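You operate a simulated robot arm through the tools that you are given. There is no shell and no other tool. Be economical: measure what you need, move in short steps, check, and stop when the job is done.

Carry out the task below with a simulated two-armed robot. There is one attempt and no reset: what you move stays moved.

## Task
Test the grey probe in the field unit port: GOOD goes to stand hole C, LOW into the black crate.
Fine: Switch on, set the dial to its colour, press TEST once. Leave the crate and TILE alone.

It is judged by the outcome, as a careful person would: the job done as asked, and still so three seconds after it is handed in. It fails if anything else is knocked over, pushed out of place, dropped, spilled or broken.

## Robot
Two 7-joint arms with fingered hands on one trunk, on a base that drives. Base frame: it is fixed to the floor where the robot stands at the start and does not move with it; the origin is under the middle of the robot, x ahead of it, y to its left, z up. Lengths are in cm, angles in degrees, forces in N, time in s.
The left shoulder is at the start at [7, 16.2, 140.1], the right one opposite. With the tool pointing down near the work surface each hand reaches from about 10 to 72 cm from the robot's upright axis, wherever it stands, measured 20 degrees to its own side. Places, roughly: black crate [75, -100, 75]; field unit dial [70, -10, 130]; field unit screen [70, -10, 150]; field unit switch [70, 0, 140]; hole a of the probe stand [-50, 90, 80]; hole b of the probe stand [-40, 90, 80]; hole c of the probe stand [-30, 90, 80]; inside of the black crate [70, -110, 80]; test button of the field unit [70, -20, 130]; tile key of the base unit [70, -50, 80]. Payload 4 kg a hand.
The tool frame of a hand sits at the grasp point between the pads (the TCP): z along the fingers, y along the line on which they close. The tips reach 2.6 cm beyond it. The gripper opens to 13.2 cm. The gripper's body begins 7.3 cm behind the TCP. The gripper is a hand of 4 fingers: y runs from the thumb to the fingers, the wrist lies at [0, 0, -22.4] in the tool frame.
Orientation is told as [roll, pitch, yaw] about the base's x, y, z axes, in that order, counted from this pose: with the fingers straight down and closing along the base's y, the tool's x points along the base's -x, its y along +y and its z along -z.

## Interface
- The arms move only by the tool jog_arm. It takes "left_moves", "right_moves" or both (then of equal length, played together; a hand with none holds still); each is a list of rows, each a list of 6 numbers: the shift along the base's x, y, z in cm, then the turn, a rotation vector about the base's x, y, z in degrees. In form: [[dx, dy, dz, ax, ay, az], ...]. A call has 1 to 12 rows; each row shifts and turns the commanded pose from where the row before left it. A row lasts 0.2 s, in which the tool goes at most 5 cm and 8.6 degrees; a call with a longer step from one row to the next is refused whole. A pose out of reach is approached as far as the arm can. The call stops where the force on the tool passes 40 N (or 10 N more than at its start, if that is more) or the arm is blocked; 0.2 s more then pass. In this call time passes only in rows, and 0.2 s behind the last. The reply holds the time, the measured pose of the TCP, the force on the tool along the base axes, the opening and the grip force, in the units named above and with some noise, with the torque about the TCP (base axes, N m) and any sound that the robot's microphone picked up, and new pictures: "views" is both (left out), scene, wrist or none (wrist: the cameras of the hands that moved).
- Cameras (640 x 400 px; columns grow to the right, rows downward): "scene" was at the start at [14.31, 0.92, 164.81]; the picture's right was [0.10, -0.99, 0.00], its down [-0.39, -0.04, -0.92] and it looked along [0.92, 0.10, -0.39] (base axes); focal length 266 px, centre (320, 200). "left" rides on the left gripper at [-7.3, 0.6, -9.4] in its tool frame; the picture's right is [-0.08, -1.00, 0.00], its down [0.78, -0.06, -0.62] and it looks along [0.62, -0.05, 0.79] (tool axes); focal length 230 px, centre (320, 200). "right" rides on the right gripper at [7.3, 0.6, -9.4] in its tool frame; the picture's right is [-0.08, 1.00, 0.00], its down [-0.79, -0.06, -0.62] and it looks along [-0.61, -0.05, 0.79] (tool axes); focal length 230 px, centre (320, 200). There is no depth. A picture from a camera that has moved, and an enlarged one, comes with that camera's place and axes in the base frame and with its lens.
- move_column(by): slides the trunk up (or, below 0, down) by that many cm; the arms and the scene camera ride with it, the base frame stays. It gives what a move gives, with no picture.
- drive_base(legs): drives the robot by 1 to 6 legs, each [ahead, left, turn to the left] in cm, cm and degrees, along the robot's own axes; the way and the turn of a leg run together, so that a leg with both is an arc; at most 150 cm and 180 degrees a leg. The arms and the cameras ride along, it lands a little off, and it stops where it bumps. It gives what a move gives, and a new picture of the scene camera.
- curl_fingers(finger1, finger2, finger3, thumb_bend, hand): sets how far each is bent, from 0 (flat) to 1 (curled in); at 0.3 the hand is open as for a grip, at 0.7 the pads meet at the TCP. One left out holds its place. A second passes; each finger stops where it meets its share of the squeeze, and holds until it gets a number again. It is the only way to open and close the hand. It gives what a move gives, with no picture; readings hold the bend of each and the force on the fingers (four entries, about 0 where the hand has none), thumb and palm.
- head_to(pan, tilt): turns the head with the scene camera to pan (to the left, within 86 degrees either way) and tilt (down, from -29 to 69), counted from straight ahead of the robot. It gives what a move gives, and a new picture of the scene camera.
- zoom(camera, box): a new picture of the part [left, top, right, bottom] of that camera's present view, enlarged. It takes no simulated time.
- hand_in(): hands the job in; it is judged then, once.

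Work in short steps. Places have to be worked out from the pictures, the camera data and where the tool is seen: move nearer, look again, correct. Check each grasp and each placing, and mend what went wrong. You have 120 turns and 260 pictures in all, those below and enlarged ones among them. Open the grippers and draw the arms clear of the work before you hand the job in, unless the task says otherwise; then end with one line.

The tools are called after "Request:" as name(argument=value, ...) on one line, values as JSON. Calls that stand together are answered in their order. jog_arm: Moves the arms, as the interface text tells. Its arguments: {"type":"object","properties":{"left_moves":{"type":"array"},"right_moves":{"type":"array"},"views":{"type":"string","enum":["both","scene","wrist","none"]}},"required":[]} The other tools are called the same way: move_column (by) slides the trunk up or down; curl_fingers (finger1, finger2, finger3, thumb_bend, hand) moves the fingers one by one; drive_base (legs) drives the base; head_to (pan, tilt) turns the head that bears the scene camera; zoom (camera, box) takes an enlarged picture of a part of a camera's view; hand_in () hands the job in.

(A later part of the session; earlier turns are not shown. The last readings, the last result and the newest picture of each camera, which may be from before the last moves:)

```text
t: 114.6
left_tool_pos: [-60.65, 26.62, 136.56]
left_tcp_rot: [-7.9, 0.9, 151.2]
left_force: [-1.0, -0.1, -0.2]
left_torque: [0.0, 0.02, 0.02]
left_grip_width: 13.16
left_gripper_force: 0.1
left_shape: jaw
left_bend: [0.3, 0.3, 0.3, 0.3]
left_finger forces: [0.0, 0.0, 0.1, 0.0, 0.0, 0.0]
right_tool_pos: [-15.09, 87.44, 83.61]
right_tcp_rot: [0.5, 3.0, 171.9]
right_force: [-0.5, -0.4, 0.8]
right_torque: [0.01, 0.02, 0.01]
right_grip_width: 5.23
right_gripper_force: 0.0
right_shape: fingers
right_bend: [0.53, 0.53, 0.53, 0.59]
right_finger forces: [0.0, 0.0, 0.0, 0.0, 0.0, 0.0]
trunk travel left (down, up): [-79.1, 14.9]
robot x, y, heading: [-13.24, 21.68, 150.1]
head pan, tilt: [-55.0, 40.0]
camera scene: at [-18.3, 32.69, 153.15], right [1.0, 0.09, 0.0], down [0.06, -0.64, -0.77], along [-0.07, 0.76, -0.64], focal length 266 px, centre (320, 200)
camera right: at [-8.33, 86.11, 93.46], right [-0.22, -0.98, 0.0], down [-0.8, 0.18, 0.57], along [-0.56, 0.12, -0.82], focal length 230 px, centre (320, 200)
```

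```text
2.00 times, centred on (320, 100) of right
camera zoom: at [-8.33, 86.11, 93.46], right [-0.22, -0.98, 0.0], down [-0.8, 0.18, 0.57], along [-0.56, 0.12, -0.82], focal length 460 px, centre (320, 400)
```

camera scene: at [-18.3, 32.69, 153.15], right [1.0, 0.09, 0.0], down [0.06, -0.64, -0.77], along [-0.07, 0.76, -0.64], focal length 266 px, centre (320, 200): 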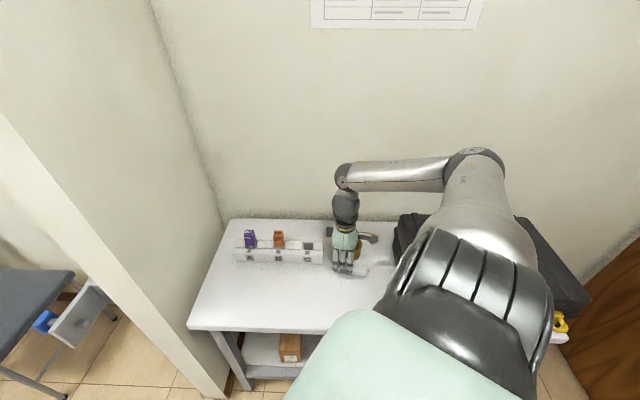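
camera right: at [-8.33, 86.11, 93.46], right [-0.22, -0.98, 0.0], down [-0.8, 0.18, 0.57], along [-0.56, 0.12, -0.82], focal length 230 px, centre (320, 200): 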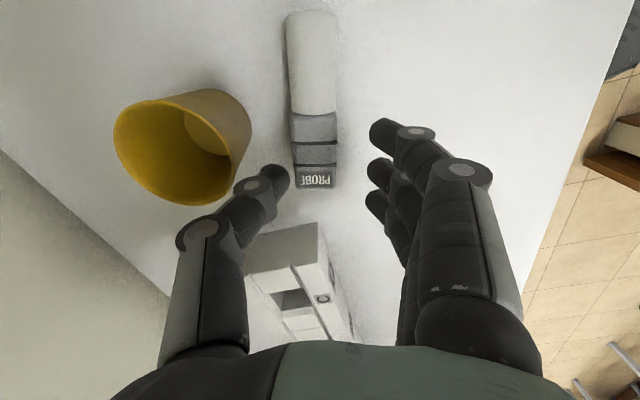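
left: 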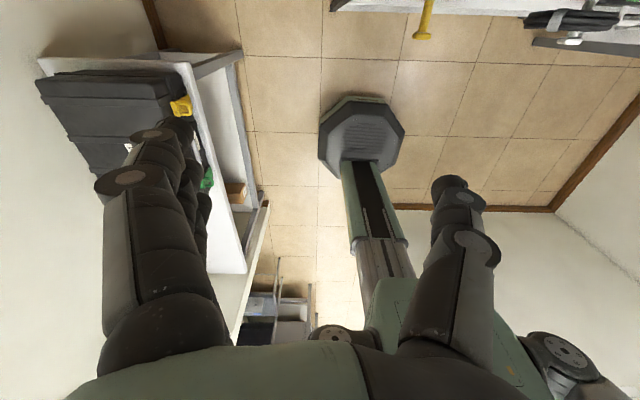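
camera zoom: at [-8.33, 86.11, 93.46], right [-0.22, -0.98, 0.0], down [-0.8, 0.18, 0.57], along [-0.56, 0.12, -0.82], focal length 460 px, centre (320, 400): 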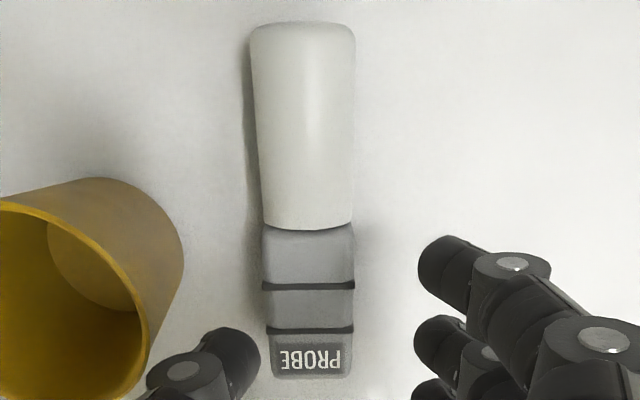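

The thumb knuckle would brush the cup if I went all the way down here. Instead I'll go down only part-way (tips just below the probe's top), and drag the probe a few cm toward me, away from the cup, with the thumb.

Request:
jog_arm(right_moves=[[-0.6, 0.3, -1, 0, 0, 0], [0, 0, -1.2, 0, 0, 0], [0, 0, -1.2, 0, 0, 0]])

Request:
zoom(camera="right", box=[100, 80, 420, 280])

```text
t: 115.4
left_tool_pos: [-60.75, 26.66, 136.57]
left_tcp_rot: [-8.0, 1.0, 151.2]
left_force: [-0.3, -0.8, -0.3]
left_torque: [-0.02, 0.0, 0.04]
left_grip_width: 13.19
left_gripper_force: 0.1
left_shape: jaw
left_bend: [0.3, 0.3, 0.3, 0.3]
left_finger forces: [0.0, 0.0, 0.1, 0.1, 0.0, 0.0]
right_tool_pos: [-15.66, 87.81, 80.12]
right_tcp_rot: [0.5, 3.0, 171.8]
right_force: [0.0, 0.0, 0.2]
right_torque: [0.01, -0.03, -0.03]
right_grip_width: 5.21
right_gripper_force: 0.1
right_shape: fingers
right_bend: [0.53, 0.53, 0.53, 0.59]
right_finger forces: [0.0, 0.0, 0.0, 0.0, 0.1, 0.0]
trunk travel left (down, up): [-79.1, 14.9]
robot x, y, heading: [-13.34, 21.97, 150.1]
head pan, tilt: [-55.0, 40.0]
camera scene: at [-18.29, 32.69, 153.15], right [1.0, 0.09, 0.0], down [0.06, -0.64, -0.77], along [-0.07, 0.76, -0.64], focal length 266 px, centre (320, 200)
camera right: at [-8.88, 86.4, 90.08], right [-0.22, -0.98, 0.01], down [-0.8, 0.18, 0.57], along [-0.56, 0.12, -0.82], focal length 230 px, centre (320, 200)
```

scene: 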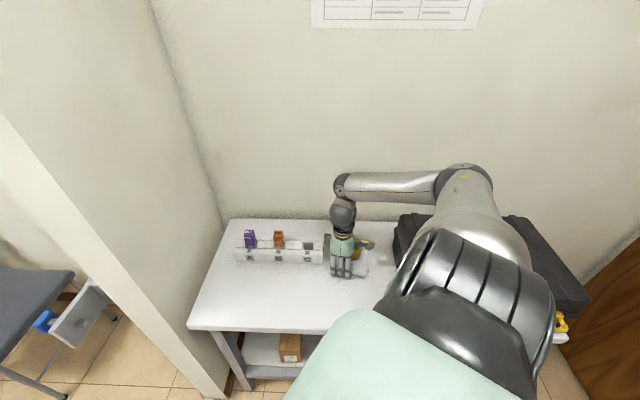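
right: 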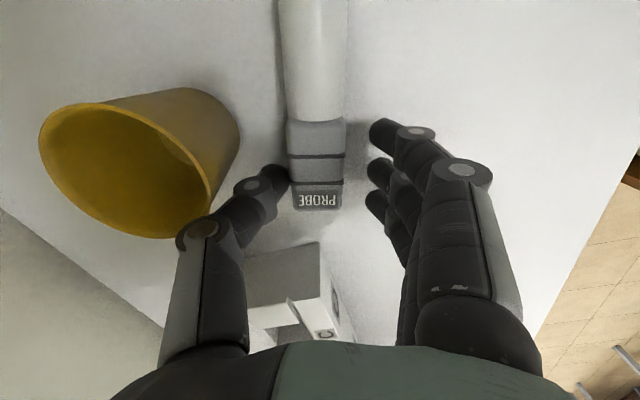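

```text
2.00 times, centred on (260, 180) of right
camera zoom: at [-8.88, 86.4, 90.08], right [-0.22, -0.98, 0.01], down [-0.8, 0.18, 0.57], along [-0.56, 0.12, -0.82], focal length 460 px, centre (440, 240)
```

zoom: 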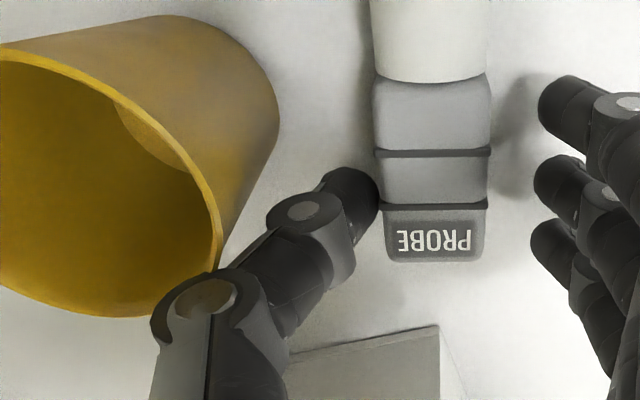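

The thumb is neatly between cup and probe with no contact force. I'll drag toward me about 5 cm in small steps.

Request:
jog_arm(right_moves=[[0, -0.5, 0, 0, 0, 0], [0, -0.5, -0.2, 0, 0, 0], [0, -0.6, -0.3, 0, 0, 0], [0, -0.6, 0, 0, 0, 0], [0, -0.6, 0, 0, 0, 0], [0, -0.6, 0, 0, 0, 0], [0, -0.6, 0, 0, 0, 0], [0, -0.6, 0, 0, 0, 0], [0, -0.6, 0, 0, 0, 0], [0, -0.6, 0, 0, 0, 0]], views="wrist")

```text
t: 117.6
left_tool_pos: [-60.65, 26.61, 136.56]
left_tcp_rot: [-8.0, 1.0, 151.2]
left_force: [0.1, -0.6, 0.0]
left_torque: [0.0, 0.02, -0.01]
left_grip_width: 13.2
left_gripper_force: 0.0
left_shape: jaw
left_bend: [0.3, 0.3, 0.3, 0.3]
left_finger forces: [0.0, 0.1, 0.1, 0.0, 0.1, 0.0]
right_tool_pos: [-15.69, 81.95, 79.76]
right_tcp_rot: [0.6, 3.0, 172.0]
right_force: [-0.8, 0.5, -0.2]
right_torque: [-0.03, 0.01, 0.0]
right_grip_width: 5.19
right_gripper_force: 0.2
right_shape: fingers
right_bend: [0.53, 0.53, 0.53, 0.59]
right_finger forces: [0.1, 0.1, 0.1, 0.1, 0.2, 0.0]
trunk travel left (down, up): [-79.1, 14.9]
robot x, y, heading: [-13.18, 21.47, 150.1]
head pan, tilt: [-55.0, 40.0]
camera right: at [-8.9, 80.56, 89.62], right [-0.22, -0.98, 0.01], down [-0.8, 0.18, 0.57], along [-0.56, 0.12, -0.82], focal length 230 px, centre (320, 200)
```

right: 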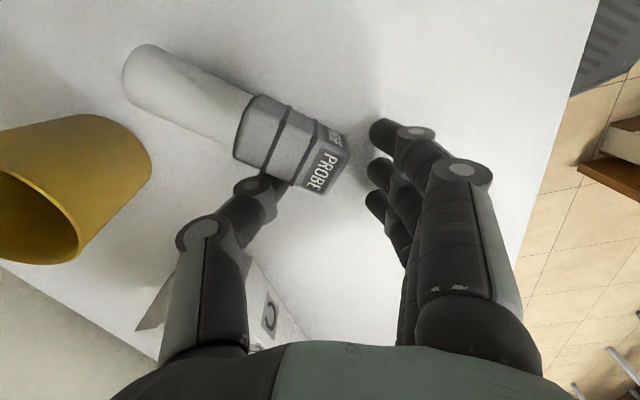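

The probe swung: its stem now points at about 55° (away from me, toward +x) and it is clear of the cup. To turn it clockwise, I'll lift, fold the fingers leaving the thumb as a peg, and push the cap from its right toward -x.

Request:
jog_arm(right_moves=[[0, 0, 3, 0, 0, 0], [0, 0, 3, 0, 0, 0], [2.5, -1.5, 0, 0, 0, 0], [2.6, -1.7, 0, 0, 0, 0]], views="none")

Request:
curl_fingers(hand="right", finger1=1, finger2=1, finger3=1, thumb_bend=0.6)

Request:
zoom(camera="right", box=[0, 0, 640, 400])

Request:
zoom(camera="scene", box=[260, 210, 400, 300])

```text
t: 118.6
left_tool_pos: [-60.61, 26.55, 136.52]
left_tcp_rot: [-8.0, 0.9, 151.1]
left_force: [0.0, -0.6, 0.9]
left_torque: [0.03, -0.04, 0.01]
left_grip_width: 13.19
left_gripper_force: 0.0
left_shape: jaw
left_bend: [0.3, 0.3, 0.3, 0.3]
left_finger forces: [0.1, 0.1, 0.0, 0.0, 0.0, 0.0]
right_tool_pos: [-10.52, 78.69, 85.89]
right_tcp_rot: [0.5, 2.9, 172.0]
right_force: [0.8, 0.7, -0.6]
right_torque: [0.05, -0.05, -0.02]
right_grip_width: 5.24
right_gripper_force: 0.0
right_shape: fingers
right_bend: [0.53, 0.53, 0.53, 0.59]
right_finger forces: [0.1, 0.0, 0.0, 0.1, 0.0, 0.1]
trunk travel left (down, up): [-79.1, 14.9]
robot x, y, heading: [-12.91, 21.92, 150.2]
head pan, tilt: [-55.0, 40.0]
```

```text
t: 119.6
left_tool_pos: [-60.58, 26.57, 136.51]
left_tcp_rot: [-8.0, 0.9, 151.2]
left_force: [0.2, 0.6, 0.6]
left_torque: [-0.02, 0.0, -0.02]
left_grip_width: 13.15
left_gripper_force: 0.1
left_shape: jaw
left_bend: [0.3, 0.3, 0.3, 0.3]
left_finger forces: [0.1, 0.0, 0.0, 0.0, 0.1, 0.0]
right_tool_pos: [-10.55, 78.75, 85.66]
right_tcp_rot: [0.6, 3.0, 172.0]
right_force: [-0.5, 0.4, 0.5]
right_torque: [-0.01, -0.01, 0.02]
right_grip_width: 4.28
right_gripper_force: 0.0
right_shape: fingers
right_bend: [1.0, 1.0, 1.0, 0.6]
right_finger forces: [0.0, 0.1, 0.0, 0.0, 0.1, 0.1]
trunk travel left (down, up): [-79.1, 14.9]
robot x, y, heading: [-13.51, 21.71, 149.9]
head pan, tilt: [-55.0, 40.0]
```

```text
1.00 times, centred on (320, 200) of right (not enlarged: the box is as wide or as high as the picture)
camera zoom: at [-3.8, 77.43, 95.61], right [-0.22, -0.98, 0.01], down [-0.8, 0.18, 0.57], along [-0.56, 0.12, -0.82], focal length 230 px, centre (320, 200)
```

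zoom: 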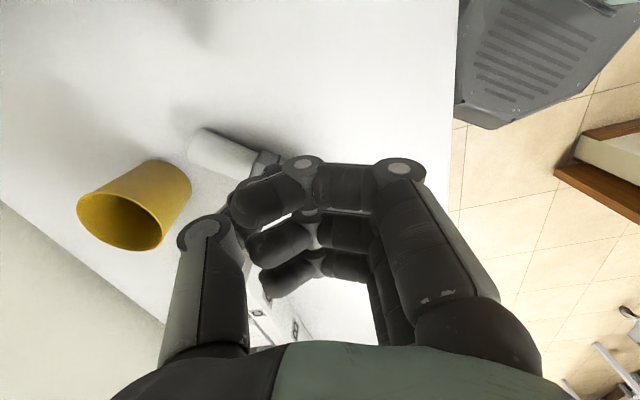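

```text
4.44 times, centred on (330, 255) of scene
camera zoom: at [-18.29, 32.69, 153.15], right [1.0, 0.09, 0.0], down [0.06, -0.64, -0.77], along [-0.07, 0.76, -0.64], focal length 1183 px, centre (276, -44)
```

zoom: 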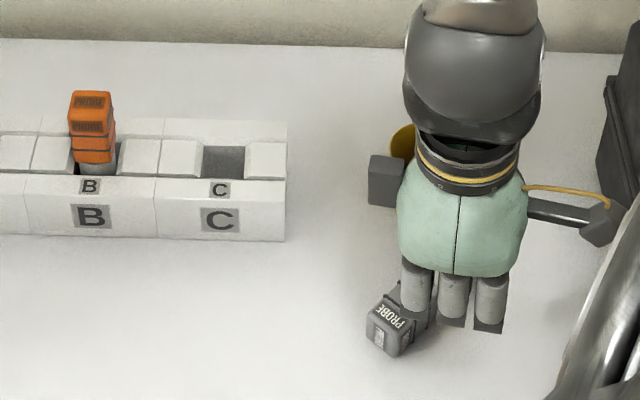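

The cap is at about [-14, 81.5]. I'll lower the thumb peg to its right and push left in small steps.

Request:
jog_arm(right_moves=[[0, 0, -2.5, 0, 0, 0], [0, 0, -2, 0, 0, 0], [0, 0, -1.5, 0, 0, 0], [-0.8, 0, 0, 0, 0, 0], [-0.8, 0, 0, 0, 0, 0], [-0.8, 0, 0, 0, 0, 0], [-0.8, 0, 0, 0, 0, 0], [-0.8, 0, 0, 0, 0, 0], [-0.8, 0, 0, 0, 0, 0]], views="wrist")

Request:
zoom(camera="scene", box=[260, 210, 400, 300])

```text
t: 121.6
left_tool_pos: [-60.72, 26.7, 136.46]
left_tcp_rot: [-8.1, 1.0, 151.2]
left_force: [-0.7, 0.7, 0.2]
left_torque: [0.0, 0.02, -0.02]
left_grip_width: 13.21
left_gripper_force: 0.0
left_shape: jaw
left_bend: [0.3, 0.3, 0.3, 0.3]
left_finger forces: [0.0, 0.0, 0.1, 0.1, 0.1, 0.1]
right_tool_pos: [-15.31, 78.82, 79.77]
right_tcp_rot: [0.5, 3.1, 171.9]
right_force: [0.4, -0.6, -0.6]
right_torque: [-0.02, 0.01, 0.01]
right_grip_width: 4.26
right_gripper_force: 0.3
right_shape: fingers
right_bend: [1.0, 1.0, 1.0, 0.6]
right_finger forces: [0.0, 0.1, 0.0, 0.0, 0.3, 0.0]
trunk travel left (down, up): [-79.1, 14.9]
robot x, y, heading: [-13.48, 21.4, 150.1]
head pan, tilt: [-55.0, 40.0]
camera right: at [-8.59, 77.47, 89.63], right [-0.22, -0.98, 0.01], down [-0.8, 0.18, 0.57], along [-0.56, 0.12, -0.82], focal length 230 px, centre (320, 200)
```

right: 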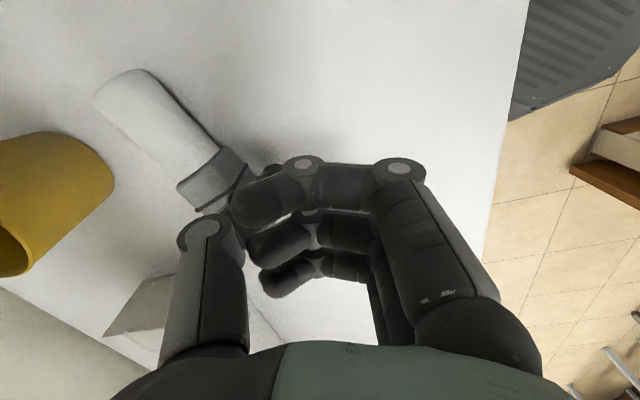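

```text
4.44 times, centred on (330, 255) of scene
camera zoom: at [-18.32, 32.68, 153.15], right [1.0, 0.09, 0.0], down [0.06, -0.64, -0.77], along [-0.07, 0.76, -0.64], focal length 1183 px, centre (276, -44)
```

zoom: 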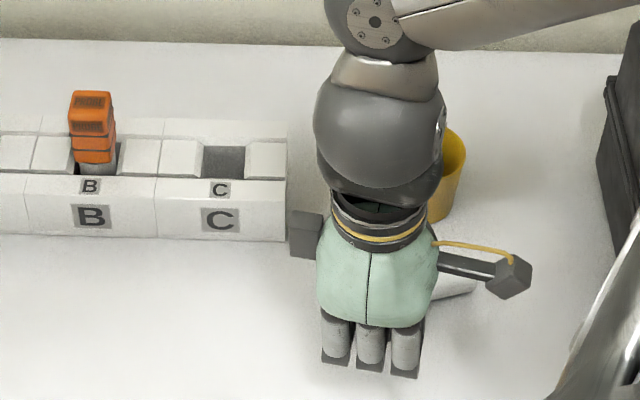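

The stem is now at about 25°. I'll continue pushing the cap left and away a bit to bring it to around 0° or below.

Request:
jog_arm(right_moves=[[-0.6, 0.3, 0, 0, 0, 0], [-0.6, 0.3, 0, 0, 0, 0], [-0.5, 0.5, 0, 0, 0, 0], [-0.4, 0.6, 0, 0, 0, 0], [-0.2, 0.7, 0, 0, 0, 0], [0, 0.7, 0, 0, 0, 0]], views="wrist")

```text
t: 123.0
left_tool_pos: [-60.67, 26.6, 136.67]
left_tcp_rot: [-8.0, 0.9, 151.2]
left_force: [0.1, -0.2, -0.2]
left_torque: [0.0, -0.03, -0.01]
left_grip_width: 13.21
left_gripper_force: 0.1
left_shape: jaw
left_bend: [0.3, 0.3, 0.3, 0.3]
left_finger forces: [0.0, 0.1, 0.0, 0.0, 0.0, 0.0]
right_tool_pos: [-17.62, 82.0, 79.77]
right_tcp_rot: [0.5, 3.0, 171.9]
right_force: [0.0, -0.7, 0.7]
right_torque: [0.01, -0.02, -0.02]
right_grip_width: 4.26
right_gripper_force: 0.2
right_shape: fingers
right_bend: [1.0, 1.0, 1.0, 0.6]
right_finger forces: [0.0, 0.0, 0.1, 0.1, 0.5, 0.0]
trunk travel left (down, up): [-79.1, 14.9]
robot x, y, heading: [-13.33, 21.84, 150.0]
head pan, tilt: [-55.0, 40.0]
camera right: at [-10.93, 80.49, 89.64], right [-0.22, -0.98, 0.01], down [-0.8, 0.18, 0.57], along [-0.56, 0.12, -0.82], focal length 230 px, centre (320, 200)
```

right: 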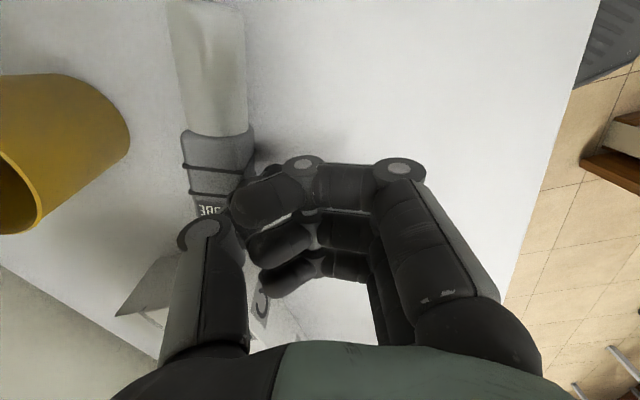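

The stem now points slightly toward me (about -15°). I'll lift, re-open the fingers, and re-measure; I'll also roll the hand about 16° about x so the thumb knuckle rides above the cup rim.

Request:
jog_arm(right_moves=[[0, -0.8, 0, 0, 0, 0], [0, 0, 3, 0, 0, 0], [0, 0, 3, 0, 0, 0], [1, 1, 3, 8, 0, 0], [1, 1, 1, 8, 0, 0]], views="none")

Request:
curl_fingers(hand="right", finger1=0.52, finger2=0.52, finger3=0.52, thumb_bend=0.55)

Request:
zoom(camera="right", box=[0, 0, 640, 400])

Request:
zoom(camera="scene", box=[260, 210, 400, 300])

```text
t: 124.2
left_tool_pos: [-60.67, 26.52, 136.54]
left_tcp_rot: [-8.0, 0.9, 151.2]
left_force: [1.2, 0.0, 0.1]
left_torque: [-0.04, -0.01, 0.01]
left_grip_width: 13.22
left_gripper_force: 0.0
left_shape: jaw
left_bend: [0.3, 0.3, 0.3, 0.3]
left_finger forces: [0.0, 0.0, 0.1, 0.1, 0.0, 0.1]
right_tool_pos: [-15.71, 82.96, 89.8]
right_tcp_rot: [-15.4, 0.6, 171.4]
right_force: [-0.8, -0.4, -0.7]
right_torque: [0.01, 0.01, 0.0]
right_grip_width: 4.25
right_gripper_force: 0.1
right_shape: fingers
right_bend: [1.0, 1.0, 1.0, 0.6]
right_finger forces: [0.0, 0.0, 0.1, 0.0, 0.1, 0.0]
trunk travel left (down, up): [-79.1, 14.9]
robot x, y, heading: [-13.44, 21.89, 150.1]
head pan, tilt: [-55.0, 40.0]
```

```text
t: 125.2
left_tool_pos: [-60.68, 26.63, 136.52]
left_tcp_rot: [-8.0, 0.9, 151.2]
left_force: [0.4, 0.2, 0.2]
left_torque: [-0.02, -0.01, -0.04]
left_grip_width: 13.19
left_gripper_force: 0.1
left_shape: jaw
left_bend: [0.3, 0.3, 0.3, 0.3]
left_finger forces: [0.0, 0.1, 0.0, 0.0, 0.0, 0.0]
right_tool_pos: [-15.73, 83.03, 89.85]
right_tcp_rot: [-15.3, 0.7, 171.4]
right_force: [-0.2, -0.3, -0.6]
right_torque: [0.03, -0.01, 0.02]
right_grip_width: 5.87
right_gripper_force: 0.1
right_shape: fingers
right_bend: [0.52, 0.52, 0.52, 0.55]
right_finger forces: [0.1, 0.0, 0.1, 0.0, 0.0, 0.0]
trunk travel left (down, up): [-79.1, 14.9]
robot x, y, heading: [-13.2, 21.47, 150.0]
head pan, tilt: [-55.0, 40.0]
```

```text
1.00 times, centred on (320, 200) of right (not enlarged: the box is as wide or as high as the picture)
camera zoom: at [-8.96, 79.05, 98.86], right [-0.22, -0.94, -0.26], down [-0.8, 0.02, 0.6], along [-0.56, 0.34, -0.75], focal length 230 px, centre (320, 200)
```

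zoom: 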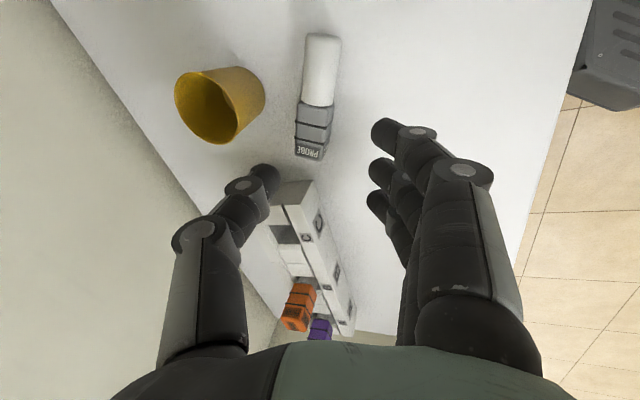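

```text
4.44 times, centred on (330, 255) of scene
camera zoom: at [-18.29, 32.67, 153.15], right [1.0, 0.09, 0.0], down [0.06, -0.64, -0.77], along [-0.07, 0.76, -0.64], focal length 1183 px, centre (276, -44)
```

zoom: 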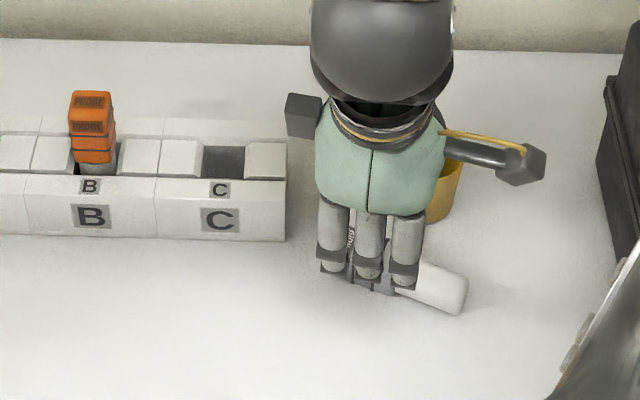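

Measured: cap end [-19, 88.7], stem end [-9, 84.7] (axis -22°), body centre about [-16.3, 87.5]. I'll yaw -13.5° to match and come down to just above it.

Request:
jog_arm(right_moves=[[-0.3, 1, -1, 0, 0, -7], [-0.3, 1, -1.5, 0, 0, -6.5], [-0.1, 1, -2, 0, 0, 0], [0, 0.5, -1.5, 0, 0, 0]], views="wrist")

Request:
zoom(camera="right", box=[160, 40, 480, 240])

```text
t: 126.2
left_tool_pos: [-60.67, 26.71, 136.5]
left_tcp_rot: [-8.0, 1.0, 151.2]
left_force: [-0.7, 0.3, 1.1]
left_torque: [0.01, -0.01, -0.01]
left_grip_width: 13.18
left_gripper_force: 0.1
left_shape: jaw
left_bend: [0.3, 0.3, 0.3, 0.3]
left_finger forces: [0.0, 0.0, 0.0, 0.0, 0.1, 0.0]
right_tool_pos: [-16.32, 86.57, 83.98]
right_tcp_rot: [-15.3, 0.6, 157.9]
right_force: [-0.3, -0.4, 0.1]
right_torque: [-0.01, 0.0, 0.03]
right_grip_width: 5.84
right_gripper_force: 0.0
right_shape: fingers
right_bend: [0.52, 0.52, 0.52, 0.55]
right_finger forces: [0.0, 0.0, 0.0, 0.0, 0.1, 0.1]
trunk travel left (down, up): [-79.1, 14.9]
robot x, y, heading: [-13.35, 21.81, 150.1]
head pan, tilt: [-55.0, 40.0]
camera right: at [-10.71, 81.17, 92.87], right [-0.43, -0.86, -0.26], down [-0.77, 0.2, 0.6], along [-0.47, 0.46, -0.75], focal length 230 px, centre (320, 200)
```

right: 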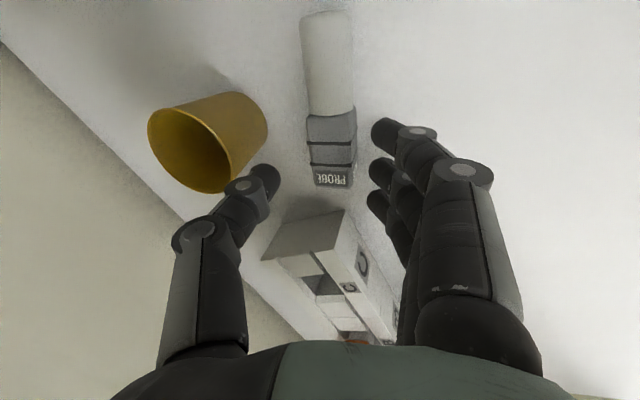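

```text
2.00 times, centred on (320, 140) of right
camera zoom: at [-10.71, 81.17, 92.87], right [-0.43, -0.86, -0.26], down [-0.77, 0.2, 0.6], along [-0.47, 0.46, -0.75], focal length 460 px, centre (320, 320)
```

zoom: 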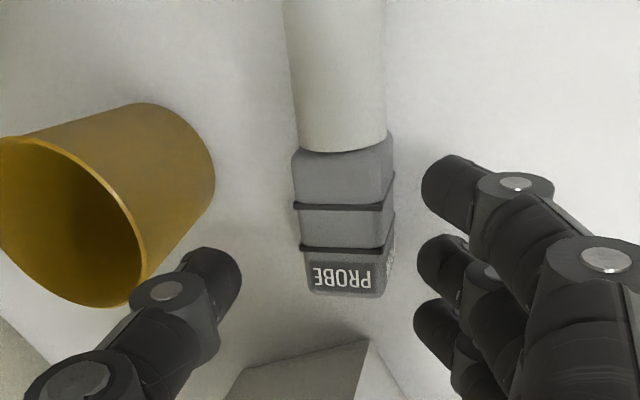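

Aligned. The body centre is about [-15.8, 87.25], so I'll descend to TCP z about 78.8.

Request:
jog_arm(right_moves=[[0.2, 0.1, -1.5, 0, 0, 0], [0.1, 0.1, -1.5, 0, 0, 0], [0, 0, -1.3, 0, 0, 0], [0, 0, -0.8, 0, 0, 0]], views="wrist")

Request:
zoom(camera="right", box=[120, 40, 520, 290])

```text
t: 127.0
left_tool_pos: [-60.53, 26.21, 136.68]
left_tcp_rot: [-8.2, 0.8, 151.2]
left_force: [-0.4, 0.2, -0.5]
left_torque: [-0.01, -0.02, -0.01]
left_grip_width: 13.18
left_gripper_force: 0.0
left_shape: jaw
left_bend: [0.3, 0.3, 0.3, 0.3]
left_finger forces: [0.1, 0.0, 0.0, 0.0, 0.0, 0.0]
right_tool_pos: [-16.26, 86.75, 80.19]
right_tcp_rot: [-15.6, 0.4, 158.1]
right_force: [2.2, -6.5, 21.8]
right_torque: [-0.81, 0.18, 0.14]
right_grip_width: 5.85
right_gripper_force: 11.1
right_shape: fingers
right_bend: [0.53, 0.53, 0.54, 0.55]
right_finger forces: [6.0, 7.1, 8.2, 0.0, 0.1, 0.0]
trunk travel left (down, up): [-79.1, 14.9]
robot x, y, heading: [-13.32, 21.66, 150.0]
head pan, tilt: [-55.0, 40.0]
stopped in row 4 (right hand): the force on the tool passed its limit at 43 N (the readings are from after the stop); the commanded pose is now the measured one
camera right: at [-10.52, 81.3, 89.22], right [-0.43, -0.86, -0.27], down [-0.77, 0.19, 0.6], along [-0.47, 0.46, -0.75], focal length 230 px, centre (320, 200)
```

right: 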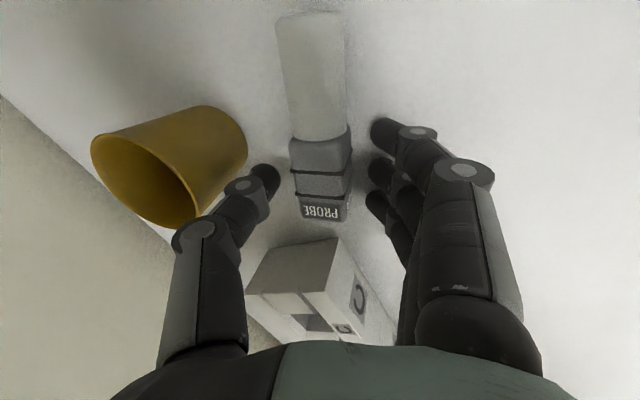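

```text
1.60 times, centred on (320, 165) of right
camera zoom: at [-10.52, 81.3, 89.22], right [-0.43, -0.86, -0.27], down [-0.77, 0.19, 0.6], along [-0.47, 0.46, -0.75], focal length 368 px, centre (320, 256)
```

zoom: 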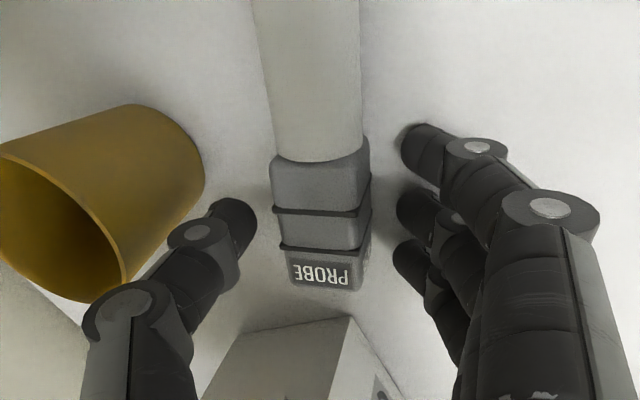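

The fingertips touch the table as expected with this tilt. I'll lift a hair, close part-way (tips retract), and lower again.

Request:
jog_arm(right_moves=[[0, 0, 0.5, 0, 0, 0]], views="none")

Request:
curl_fingers(hand="right", finger1=0.58, finger2=0.58, finger3=0.58, thumb_bend=0.59)

Request:
jog_arm(right_moves=[[0, 0, -0.5, 0, 0, 0], [0, 0, -0.5, 0, 0, 0], [0, 0, -0.3, 0, 0, 0]], views="wrist")

```text
t: 127.4
left_tool_pos: [-60.74, 26.79, 136.46]
left_tcp_rot: [-8.1, 0.9, 151.3]
left_force: [0.4, -0.4, 0.3]
left_torque: [-0.05, 0.01, 0.0]
left_grip_width: 13.21
left_gripper_force: 0.0
left_shape: jaw
left_bend: [0.3, 0.3, 0.3, 0.3]
left_finger forces: [0.0, 0.1, 0.1, 0.0, 0.0, 0.0]
right_tool_pos: [-16.21, 87.08, 80.18]
right_tcp_rot: [-15.4, 0.5, 158.0]
right_force: [0.5, 0.6, 0.0]
right_torque: [-0.02, -0.02, -0.01]
right_grip_width: 5.91
right_gripper_force: 0.0
right_shape: fingers
right_bend: [0.52, 0.52, 0.52, 0.55]
right_finger forces: [0.0, 0.0, 0.0, 0.1, 0.0, 0.0]
trunk travel left (down, up): [-79.1, 14.9]
robot x, y, heading: [-13.27, 21.38, 150.4]
head pan, tilt: [-55.0, 40.0]
```

```text
t: 128.4
left_tool_pos: [-60.62, 26.62, 136.49]
left_tcp_rot: [-7.9, 1.0, 151.2]
left_force: [0.3, 0.0, 1.0]
left_torque: [-0.03, -0.02, -0.01]
left_grip_width: 13.2
left_gripper_force: 0.0
left_shape: jaw
left_bend: [0.3, 0.3, 0.3, 0.3]
left_finger forces: [0.1, 0.0, 0.0, 0.0, 0.1, 0.0]
right_tool_pos: [-16.1, 86.94, 80.43]
right_tcp_rot: [-15.4, 0.5, 158.1]
right_force: [0.8, 0.4, -0.1]
right_torque: [0.04, -0.02, 0.04]
right_grip_width: 4.61
right_gripper_force: 0.1
right_shape: fingers
right_bend: [0.57, 0.57, 0.57, 0.59]
right_finger forces: [0.1, 0.0, 0.0, 0.0, 0.0, 0.1]
trunk travel left (down, up): [-79.1, 14.9]
robot x, y, heading: [-13.34, 21.9, 150.0]
head pan, tilt: [-55.0, 40.0]
```

```text
t: 129.3
left_tool_pos: [-60.63, 26.14, 136.51]
left_tcp_rot: [-8.3, 0.8, 151.3]
left_force: [0.5, 0.7, 0.6]
left_torque: [-0.03, 0.0, 0.02]
left_grip_width: 13.17
left_gripper_force: 0.0
left_shape: jaw
left_bend: [0.3, 0.3, 0.3, 0.3]
left_finger forces: [0.0, 0.0, 0.0, 0.0, 0.1, 0.1]
right_tool_pos: [-16.45, 86.95, 79.7]
right_tcp_rot: [-15.4, 0.1, 158.3]
right_force: [3.5, -10.3, 33.2]
right_torque: [-0.89, -0.04, 0.12]
right_grip_width: 4.2
right_gripper_force: 16.5
right_shape: fingers
right_bend: [0.62, 0.62, 0.61, 0.59]
right_finger forces: [11.4, 11.1, 10.4, 0.0, 0.0, 0.0]
trunk travel left (down, up): [-79.1, 14.9]
robot x, y, heading: [-13.39, 21.6, 150.2]
head pan, tilt: [-55.0, 40.0]
stopped in row 3 (right hand): the force on the tool passed its limit at 41 N (the readings are from after the stop); the commanded pose is now the measured one
camera right: at [-10.72, 81.37, 88.68], right [-0.43, -0.86, -0.27], down [-0.77, 0.19, 0.61], along [-0.48, 0.47, -0.75], focal length 230 px, centre (320, 200)
```

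right: 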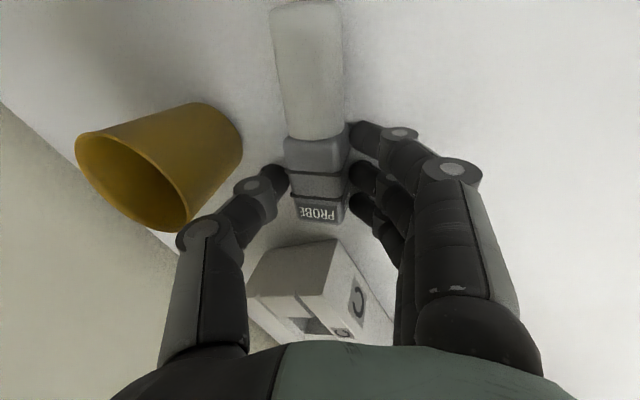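

All three fingers and the thumb straddle the body. I'll relieve the downward push slightly and close firmly.

Request:
jog_arm(right_moves=[[0, 0, 0.3, 0, 0, 0]], views="none")

Request:
curl_fingers(hand="right", finger1=0.68, finger2=0.68, finger3=0.68, thumb_bend=0.7)

Request:
curl_fingers(hand="right", finger1=0.85, finger2=0.85, finger3=0.85, thumb_bend=0.85)

Request:
zoom(camera="right", box=[120, 40, 520, 290])

```text
t: 129.7
left_tool_pos: [-60.74, 26.22, 136.49]
left_tcp_rot: [-8.2, 0.9, 151.2]
left_force: [0.4, -0.9, 0.0]
left_torque: [0.0, 0.0, 0.01]
left_grip_width: 13.17
left_gripper_force: 0.0
left_shape: jaw
left_bend: [0.3, 0.3, 0.3, 0.3]
left_finger forces: [0.1, 0.0, 0.1, 0.0, 0.0, 0.0]
right_tool_pos: [-16.44, 86.93, 79.74]
right_tcp_rot: [-15.4, 0.2, 158.2]
right_force: [-0.1, -3.9, 19.7]
right_torque: [-0.42, 0.16, 0.03]
right_grip_width: 4.22
right_gripper_force: 9.9
right_shape: fingers
right_bend: [0.61, 0.61, 0.61, 0.59]
right_finger forces: [5.7, 6.4, 7.4, 0.0, 0.0, 0.0]
trunk travel left (down, up): [-79.1, 14.9]
robot x, y, heading: [-13.56, 21.65, 150.2]
head pan, tilt: [-55.0, 40.0]
```

```text
t: 130.7
left_tool_pos: [-60.71, 26.61, 136.51]
left_tcp_rot: [-8.0, 0.9, 151.2]
left_force: [-0.3, -0.6, 0.9]
left_torque: [0.03, -0.01, 0.04]
left_grip_width: 13.2
left_gripper_force: 0.1
left_shape: jaw
left_bend: [0.3, 0.3, 0.3, 0.3]
left_finger forces: [0.1, 0.0, 0.0, 0.0, 0.0, 0.0]
right_tool_pos: [-16.41, 87.1, 79.5]
right_tcp_rot: [-15.2, 0.3, 158.2]
right_force: [0.3, -1.2, 0.0]
right_torque: [-0.04, -0.02, 0.01]
right_grip_width: 3.47
right_gripper_force: 12.8
right_shape: fingers
right_bend: [0.63, 0.63, 0.63, 0.65]
right_finger forces: [4.4, 4.4, 4.3, 0.1, 12.7, 0.1]
trunk travel left (down, up): [-79.1, 14.9]
robot x, y, heading: [-13.47, 22.08, 150.0]
head pan, tilt: [-55.0, 40.0]
```

```text
t: 131.7
left_tool_pos: [-60.76, 26.57, 136.5]
left_tcp_rot: [-8.0, 0.9, 151.1]
left_force: [-0.2, 0.3, 0.4]
left_torque: [0.01, 0.01, 0.03]
left_grip_width: 13.18
left_gripper_force: 0.2
left_shape: jaw
left_bend: [0.3, 0.3, 0.3, 0.3]
left_finger forces: [0.1, 0.1, 0.0, 0.1, 0.1, 0.0]
right_tool_pos: [-16.39, 87.08, 79.61]
right_tcp_rot: [-15.4, 0.4, 158.2]
right_force: [-0.3, -0.2, -0.6]
right_torque: [-0.02, 0.03, -0.02]
right_grip_width: 3.33
right_gripper_force: 24.8
right_shape: fingers
right_bend: [0.63, 0.64, 0.64, 0.73]
right_finger forces: [8.1, 8.2, 8.3, 0.1, 24.0, 0.0]
trunk travel left (down, up): [-79.1, 14.9]
robot x, y, heading: [-13.31, 21.94, 150.1]
head pan, tilt: [-55.0, 40.0]
```

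```text
1.60 times, centred on (320, 165) of right
camera zoom: at [-10.69, 81.59, 88.57], right [-0.43, -0.86, -0.26], down [-0.77, 0.2, 0.61], along [-0.47, 0.46, -0.75], focal length 368 px, centre (320, 256)
```

zoom: 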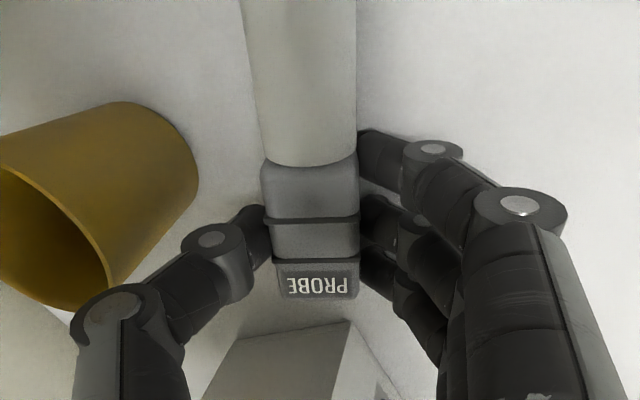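

The grip is balanced: 8.1/8.2/8.3 N against 24 N. I'll lift straight up.

Request:
jog_arm(right_moves=[[0, 0, 1.5, 0, 0, 0], [0, 0, 2.5, 0, 0, 0], [0, 0, 2.5, 0, 0, 0], [0, 0, 2.5, 0, 0, 0], [0, 0, 2.5, 0, 0, 0], [0, 0, 2.5, 0, 0, 0]], views="wrist")

```text
t: 133.1
left_tool_pos: [-60.58, 26.56, 136.58]
left_tcp_rot: [-8.0, 1.0, 151.3]
left_force: [-0.8, -0.5, -0.1]
left_torque: [-0.02, -0.03, -0.05]
left_grip_width: 13.2
left_gripper_force: 0.2
left_shape: jaw
left_bend: [0.3, 0.3, 0.3, 0.3]
left_finger forces: [0.0, 0.0, 0.0, 0.0, 0.1, 0.0]
right_tool_pos: [-16.4, 86.91, 93.58]
right_tcp_rot: [-15.2, 0.3, 158.2]
right_force: [0.7, -0.3, -0.9]
right_torque: [0.01, 0.04, 0.04]
right_grip_width: 3.37
right_gripper_force: 23.9
right_shape: fingers
right_bend: [0.63, 0.63, 0.64, 0.73]
right_finger forces: [7.8, 8.0, 8.3, 0.0, 24.1, 0.0]
trunk travel left (down, up): [-79.1, 14.9]
robot x, y, heading: [-13.29, 22.02, 149.9]
head pan, tilt: [-55.0, 40.0]
camera right: at [-10.71, 81.41, 102.6], right [-0.43, -0.86, -0.26], down [-0.77, 0.2, 0.61], along [-0.47, 0.46, -0.75], focal length 230 px, centre (320, 200)
```

right: 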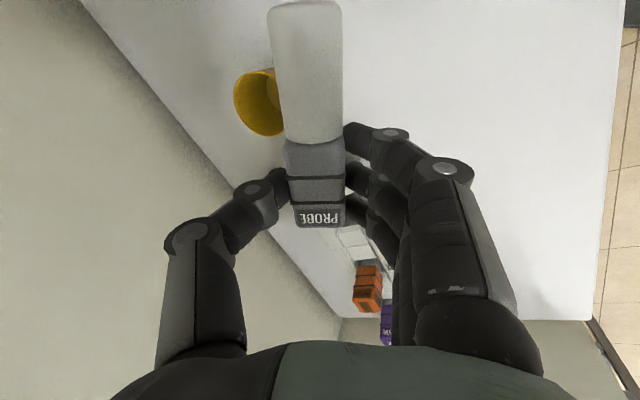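

Held firmly with steady forces. Now I'll begin turning the stem down (rotation about [0.37, 0.93, 0]), first half.

Request:
jog_arm(right_moves=[[0, -0.5, 0.8, 3.15, 7.9, 0], [0, -0.5, 0.8, 3.15, 7.9, 0], [0, -0.5, 0.8, 3.15, 7.9, 0], [0, -0.5, 0.8, 3.15, 7.9, 0], [0, -0.5, 0.8, 3.15, 7.9, 0]], views="scene")

```text
t: 134.3
left_tool_pos: [-60.66, 26.63, 136.54]
left_tcp_rot: [-8.0, 0.9, 151.2]
left_force: [-0.2, 0.1, 0.2]
left_torque: [0.0, 0.01, -0.02]
left_grip_width: 13.21
left_gripper_force: 0.0
left_shape: jaw
left_bend: [0.3, 0.3, 0.3, 0.3]
left_finger forces: [0.0, 0.1, 0.1, 0.2, 0.1, 0.1]
right_tool_pos: [-16.31, 84.56, 97.52]
right_tcp_rot: [-15.3, -42.1, 158.3]
right_force: [1.0, 0.2, -1.4]
right_torque: [-0.03, 0.0, 0.02]
right_grip_width: 3.32
right_gripper_force: 23.7
right_shape: fingers
right_bend: [0.63, 0.63, 0.64, 0.73]
right_finger forces: [7.6, 7.9, 8.1, 0.1, 23.6, 0.1]
trunk travel left (down, up): [-79.1, 14.9]
robot x, y, heading: [-13.27, 21.81, 150.1]
head pan, tilt: [-55.0, 40.0]
camera scene: at [-18.2, 32.65, 153.16], right [1.0, 0.09, 0.0], down [0.06, -0.64, -0.77], along [-0.07, 0.76, -0.64], focal length 266 px, centre (320, 200)
```

scene: 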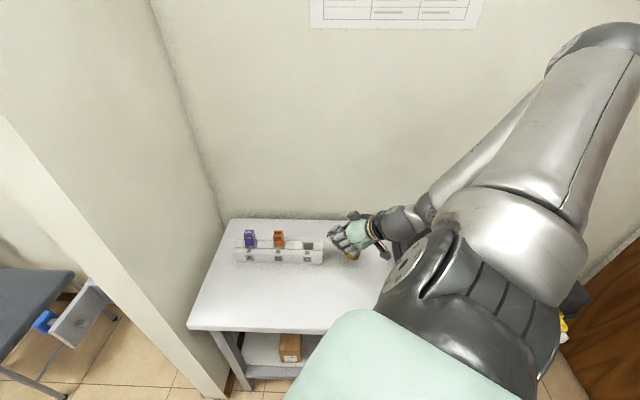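

No clipping and the grip is steady. I'll continue the second half while drifting left (toward C) and up, away from the case.

Request:
jog_arm(right_moves=[[-1.5, 0, 0.8, 3.15, 7.9, 0], [-1.5, 0, 0.8, 3.15, 7.9, 0], [-1.5, 0, 0.8, 3.15, 7.9, 0], [-1.5, 0, 0.5, 3.15, 7.9, 0], [-1.5, 0, 0, 3.15, 7.9, 0], [-1.5, 0, 0, 1.8, 4.5, 0]])

Request:
zoom(camera="scene", box=[230, 170, 390, 280])

```text
t: 135.7
left_tool_pos: [-60.77, 26.68, 136.42]
left_tcp_rot: [-8.0, 1.0, 151.2]
left_force: [-0.4, -0.1, -0.5]
left_torque: [0.01, -0.01, 0.01]
left_grip_width: 13.2
left_gripper_force: 0.0
left_shape: jaw
left_bend: [0.3, 0.3, 0.3, 0.3]
left_finger forces: [0.0, 0.1, 0.0, 0.1, 0.1, 0.0]
right_tool_pos: [-25.48, 84.49, 100.3]
right_tcp_rot: [-2.0, -89.6, 144.9]
right_force: [-0.4, 1.1, -1.1]
right_torque: [-0.01, -0.05, 0.0]
right_grip_width: 3.29
right_gripper_force: 23.8
right_shape: fingers
right_bend: [0.63, 0.63, 0.64, 0.73]
right_finger forces: [7.7, 7.8, 8.0, 0.0, 23.4, 0.1]
trunk travel left (down, up): [-79.1, 14.9]
robot x, y, heading: [-13.15, 21.65, 150.0]
head pan, tilt: [-55.0, 40.0]
camera scene: at [-18.41, 32.72, 153.14], right [1.0, 0.09, 0.0], down [0.06, -0.64, -0.77], along [-0.07, 0.76, -0.64], focal length 266 px, centre (320, 200)
camera right: at [-18.18, 78.5, 93.18], right [-0.6, -0.79, 0.08], down [0.52, -0.32, 0.79], along [-0.6, 0.52, 0.61], focal length 230 px, centre (320, 200)
```

scene: 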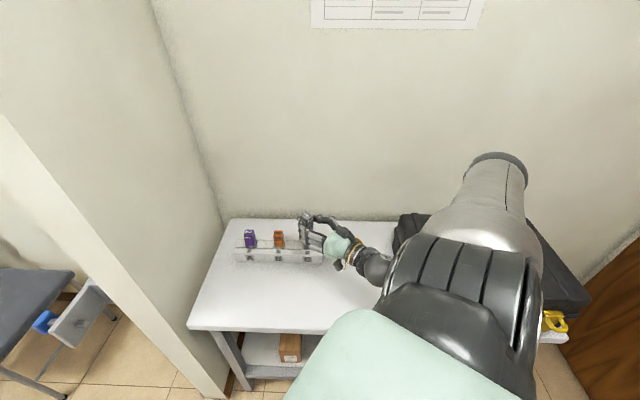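
right: 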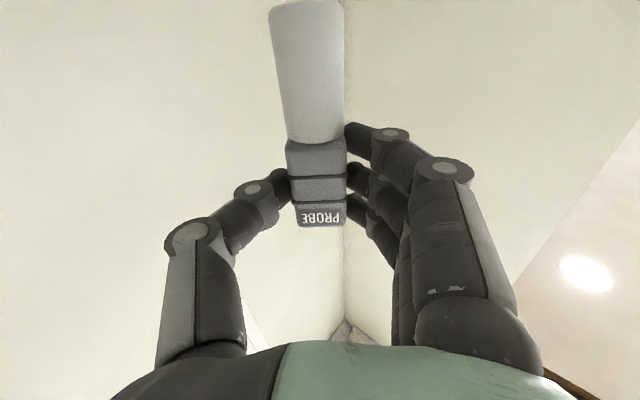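

```text
3.64 times, centred on (310, 225) of scene
camera zoom: at [-18.41, 32.72, 153.14], right [1.0, 0.09, 0.0], down [0.06, -0.64, -0.77], along [-0.07, 0.76, -0.64], focal length 968 px, centre (356, 109)
```

zoom: 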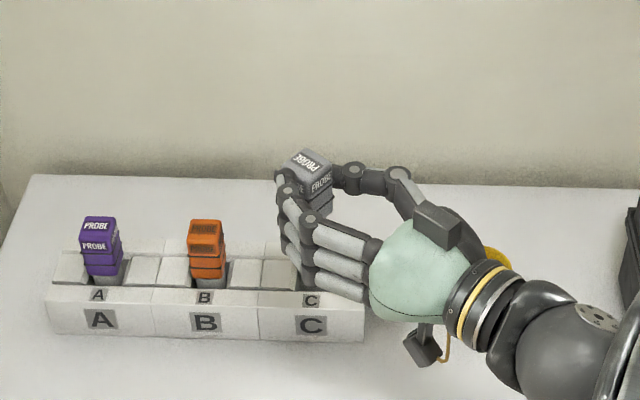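

The probe is upright in the hand. From the scene camera its axis is at about [-26.6, 85.9], and hole C from the same camera pose is [-27.9, 92.8]. I'll shift over the hole at height and lower part-way.

Request:
jog_arm(right_moves=[[-0.3, 1.8, 0, 0, 0, 0], [-0.4, 1.8, 0, 0, 0, 0], [-0.3, 1.8, -1.5, 0, 0, 0], [-0.3, 1.5, -2, 0, 0, 0], [0, 0, -2, 0, 0, 0], [0, 0, -1, 0, 0, 0]])

Request:
zoom(camera="scene", box=[260, 190, 380, 275])

```text
t: 137.1
left_tool_pos: [-60.71, 26.49, 136.51]
left_tcp_rot: [-8.0, 1.0, 151.2]
left_force: [-0.4, -0.2, -0.5]
left_torque: [0.04, 0.01, -0.01]
left_grip_width: 13.19
left_gripper_force: 0.1
left_shape: jaw
left_bend: [0.3, 0.3, 0.3, 0.3]
left_finger forces: [0.1, 0.0, 0.0, 0.0, 0.0, 0.0]
right_tool_pos: [-26.68, 91.45, 93.97]
right_tcp_rot: [-0.3, -89.6, 143.3]
right_force: [-0.5, -0.6, -0.8]
right_torque: [-0.03, -0.07, 0.0]
right_grip_width: 3.26
right_gripper_force: 23.0
right_shape: fingers
right_bend: [0.63, 0.63, 0.64, 0.73]
right_finger forces: [7.6, 7.7, 7.9, 0.0, 23.2, 0.1]
trunk travel left (down, up): [-79.1, 14.9]
robot x, y, heading: [-12.88, 21.82, 150.0]
head pan, tilt: [-55.0, 40.0]
camera scene: at [-18.27, 32.68, 153.15], right [1.0, 0.09, 0.0], down [0.06, -0.64, -0.77], along [-0.07, 0.76, -0.64], focal length 266 px, centre (320, 200)
camera right: at [-19.44, 85.36, 86.83], right [-0.6, -0.8, 0.08], down [0.52, -0.32, 0.79], along [-0.6, 0.52, 0.61], focal length 230 px, centre (320, 200)
```

scene: 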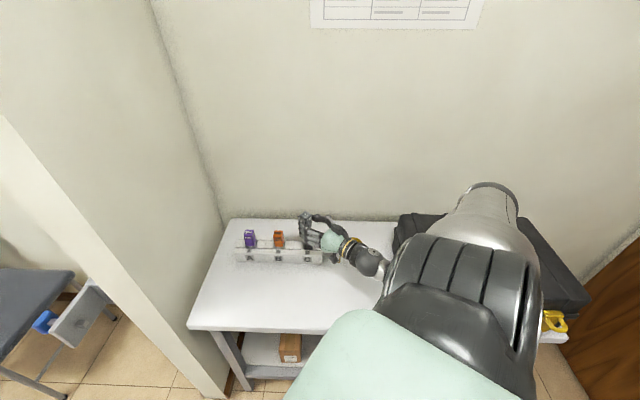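
right: 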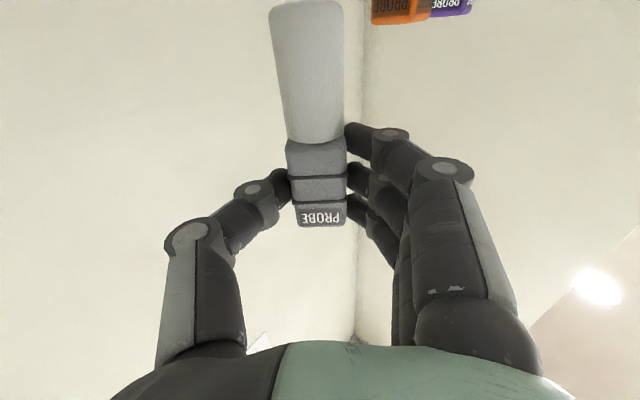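

```text
4.71 times, centred on (320, 232) of scene
camera zoom: at [-18.27, 32.68, 153.15], right [1.0, 0.09, 0.0], down [0.06, -0.64, -0.77], along [-0.07, 0.76, -0.64], focal length 1253 px, centre (320, 47)
```

zoom: 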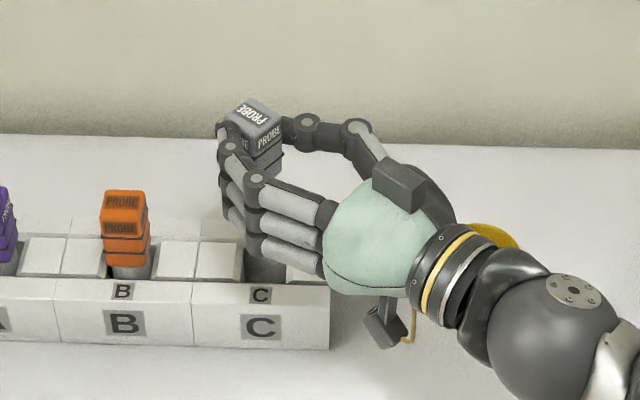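

I'll zoom tightly to see where the stem is relative to the hole.

Request:
zoom(camera="scene", box=[290, 200, 340, 262])

```text
6.45 times, centred on (315, 231) of scene
camera zoom: at [-18.27, 32.68, 153.15], right [1.0, 0.09, 0.0], down [0.06, -0.64, -0.77], along [-0.07, 0.76, -0.64], focal length 1718 px, centre (352, 0)
```

zoom: 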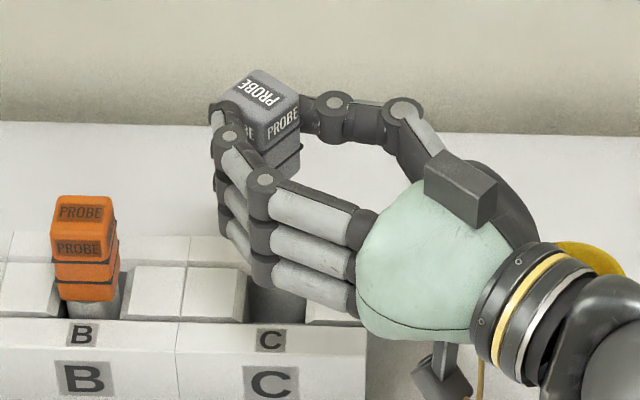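

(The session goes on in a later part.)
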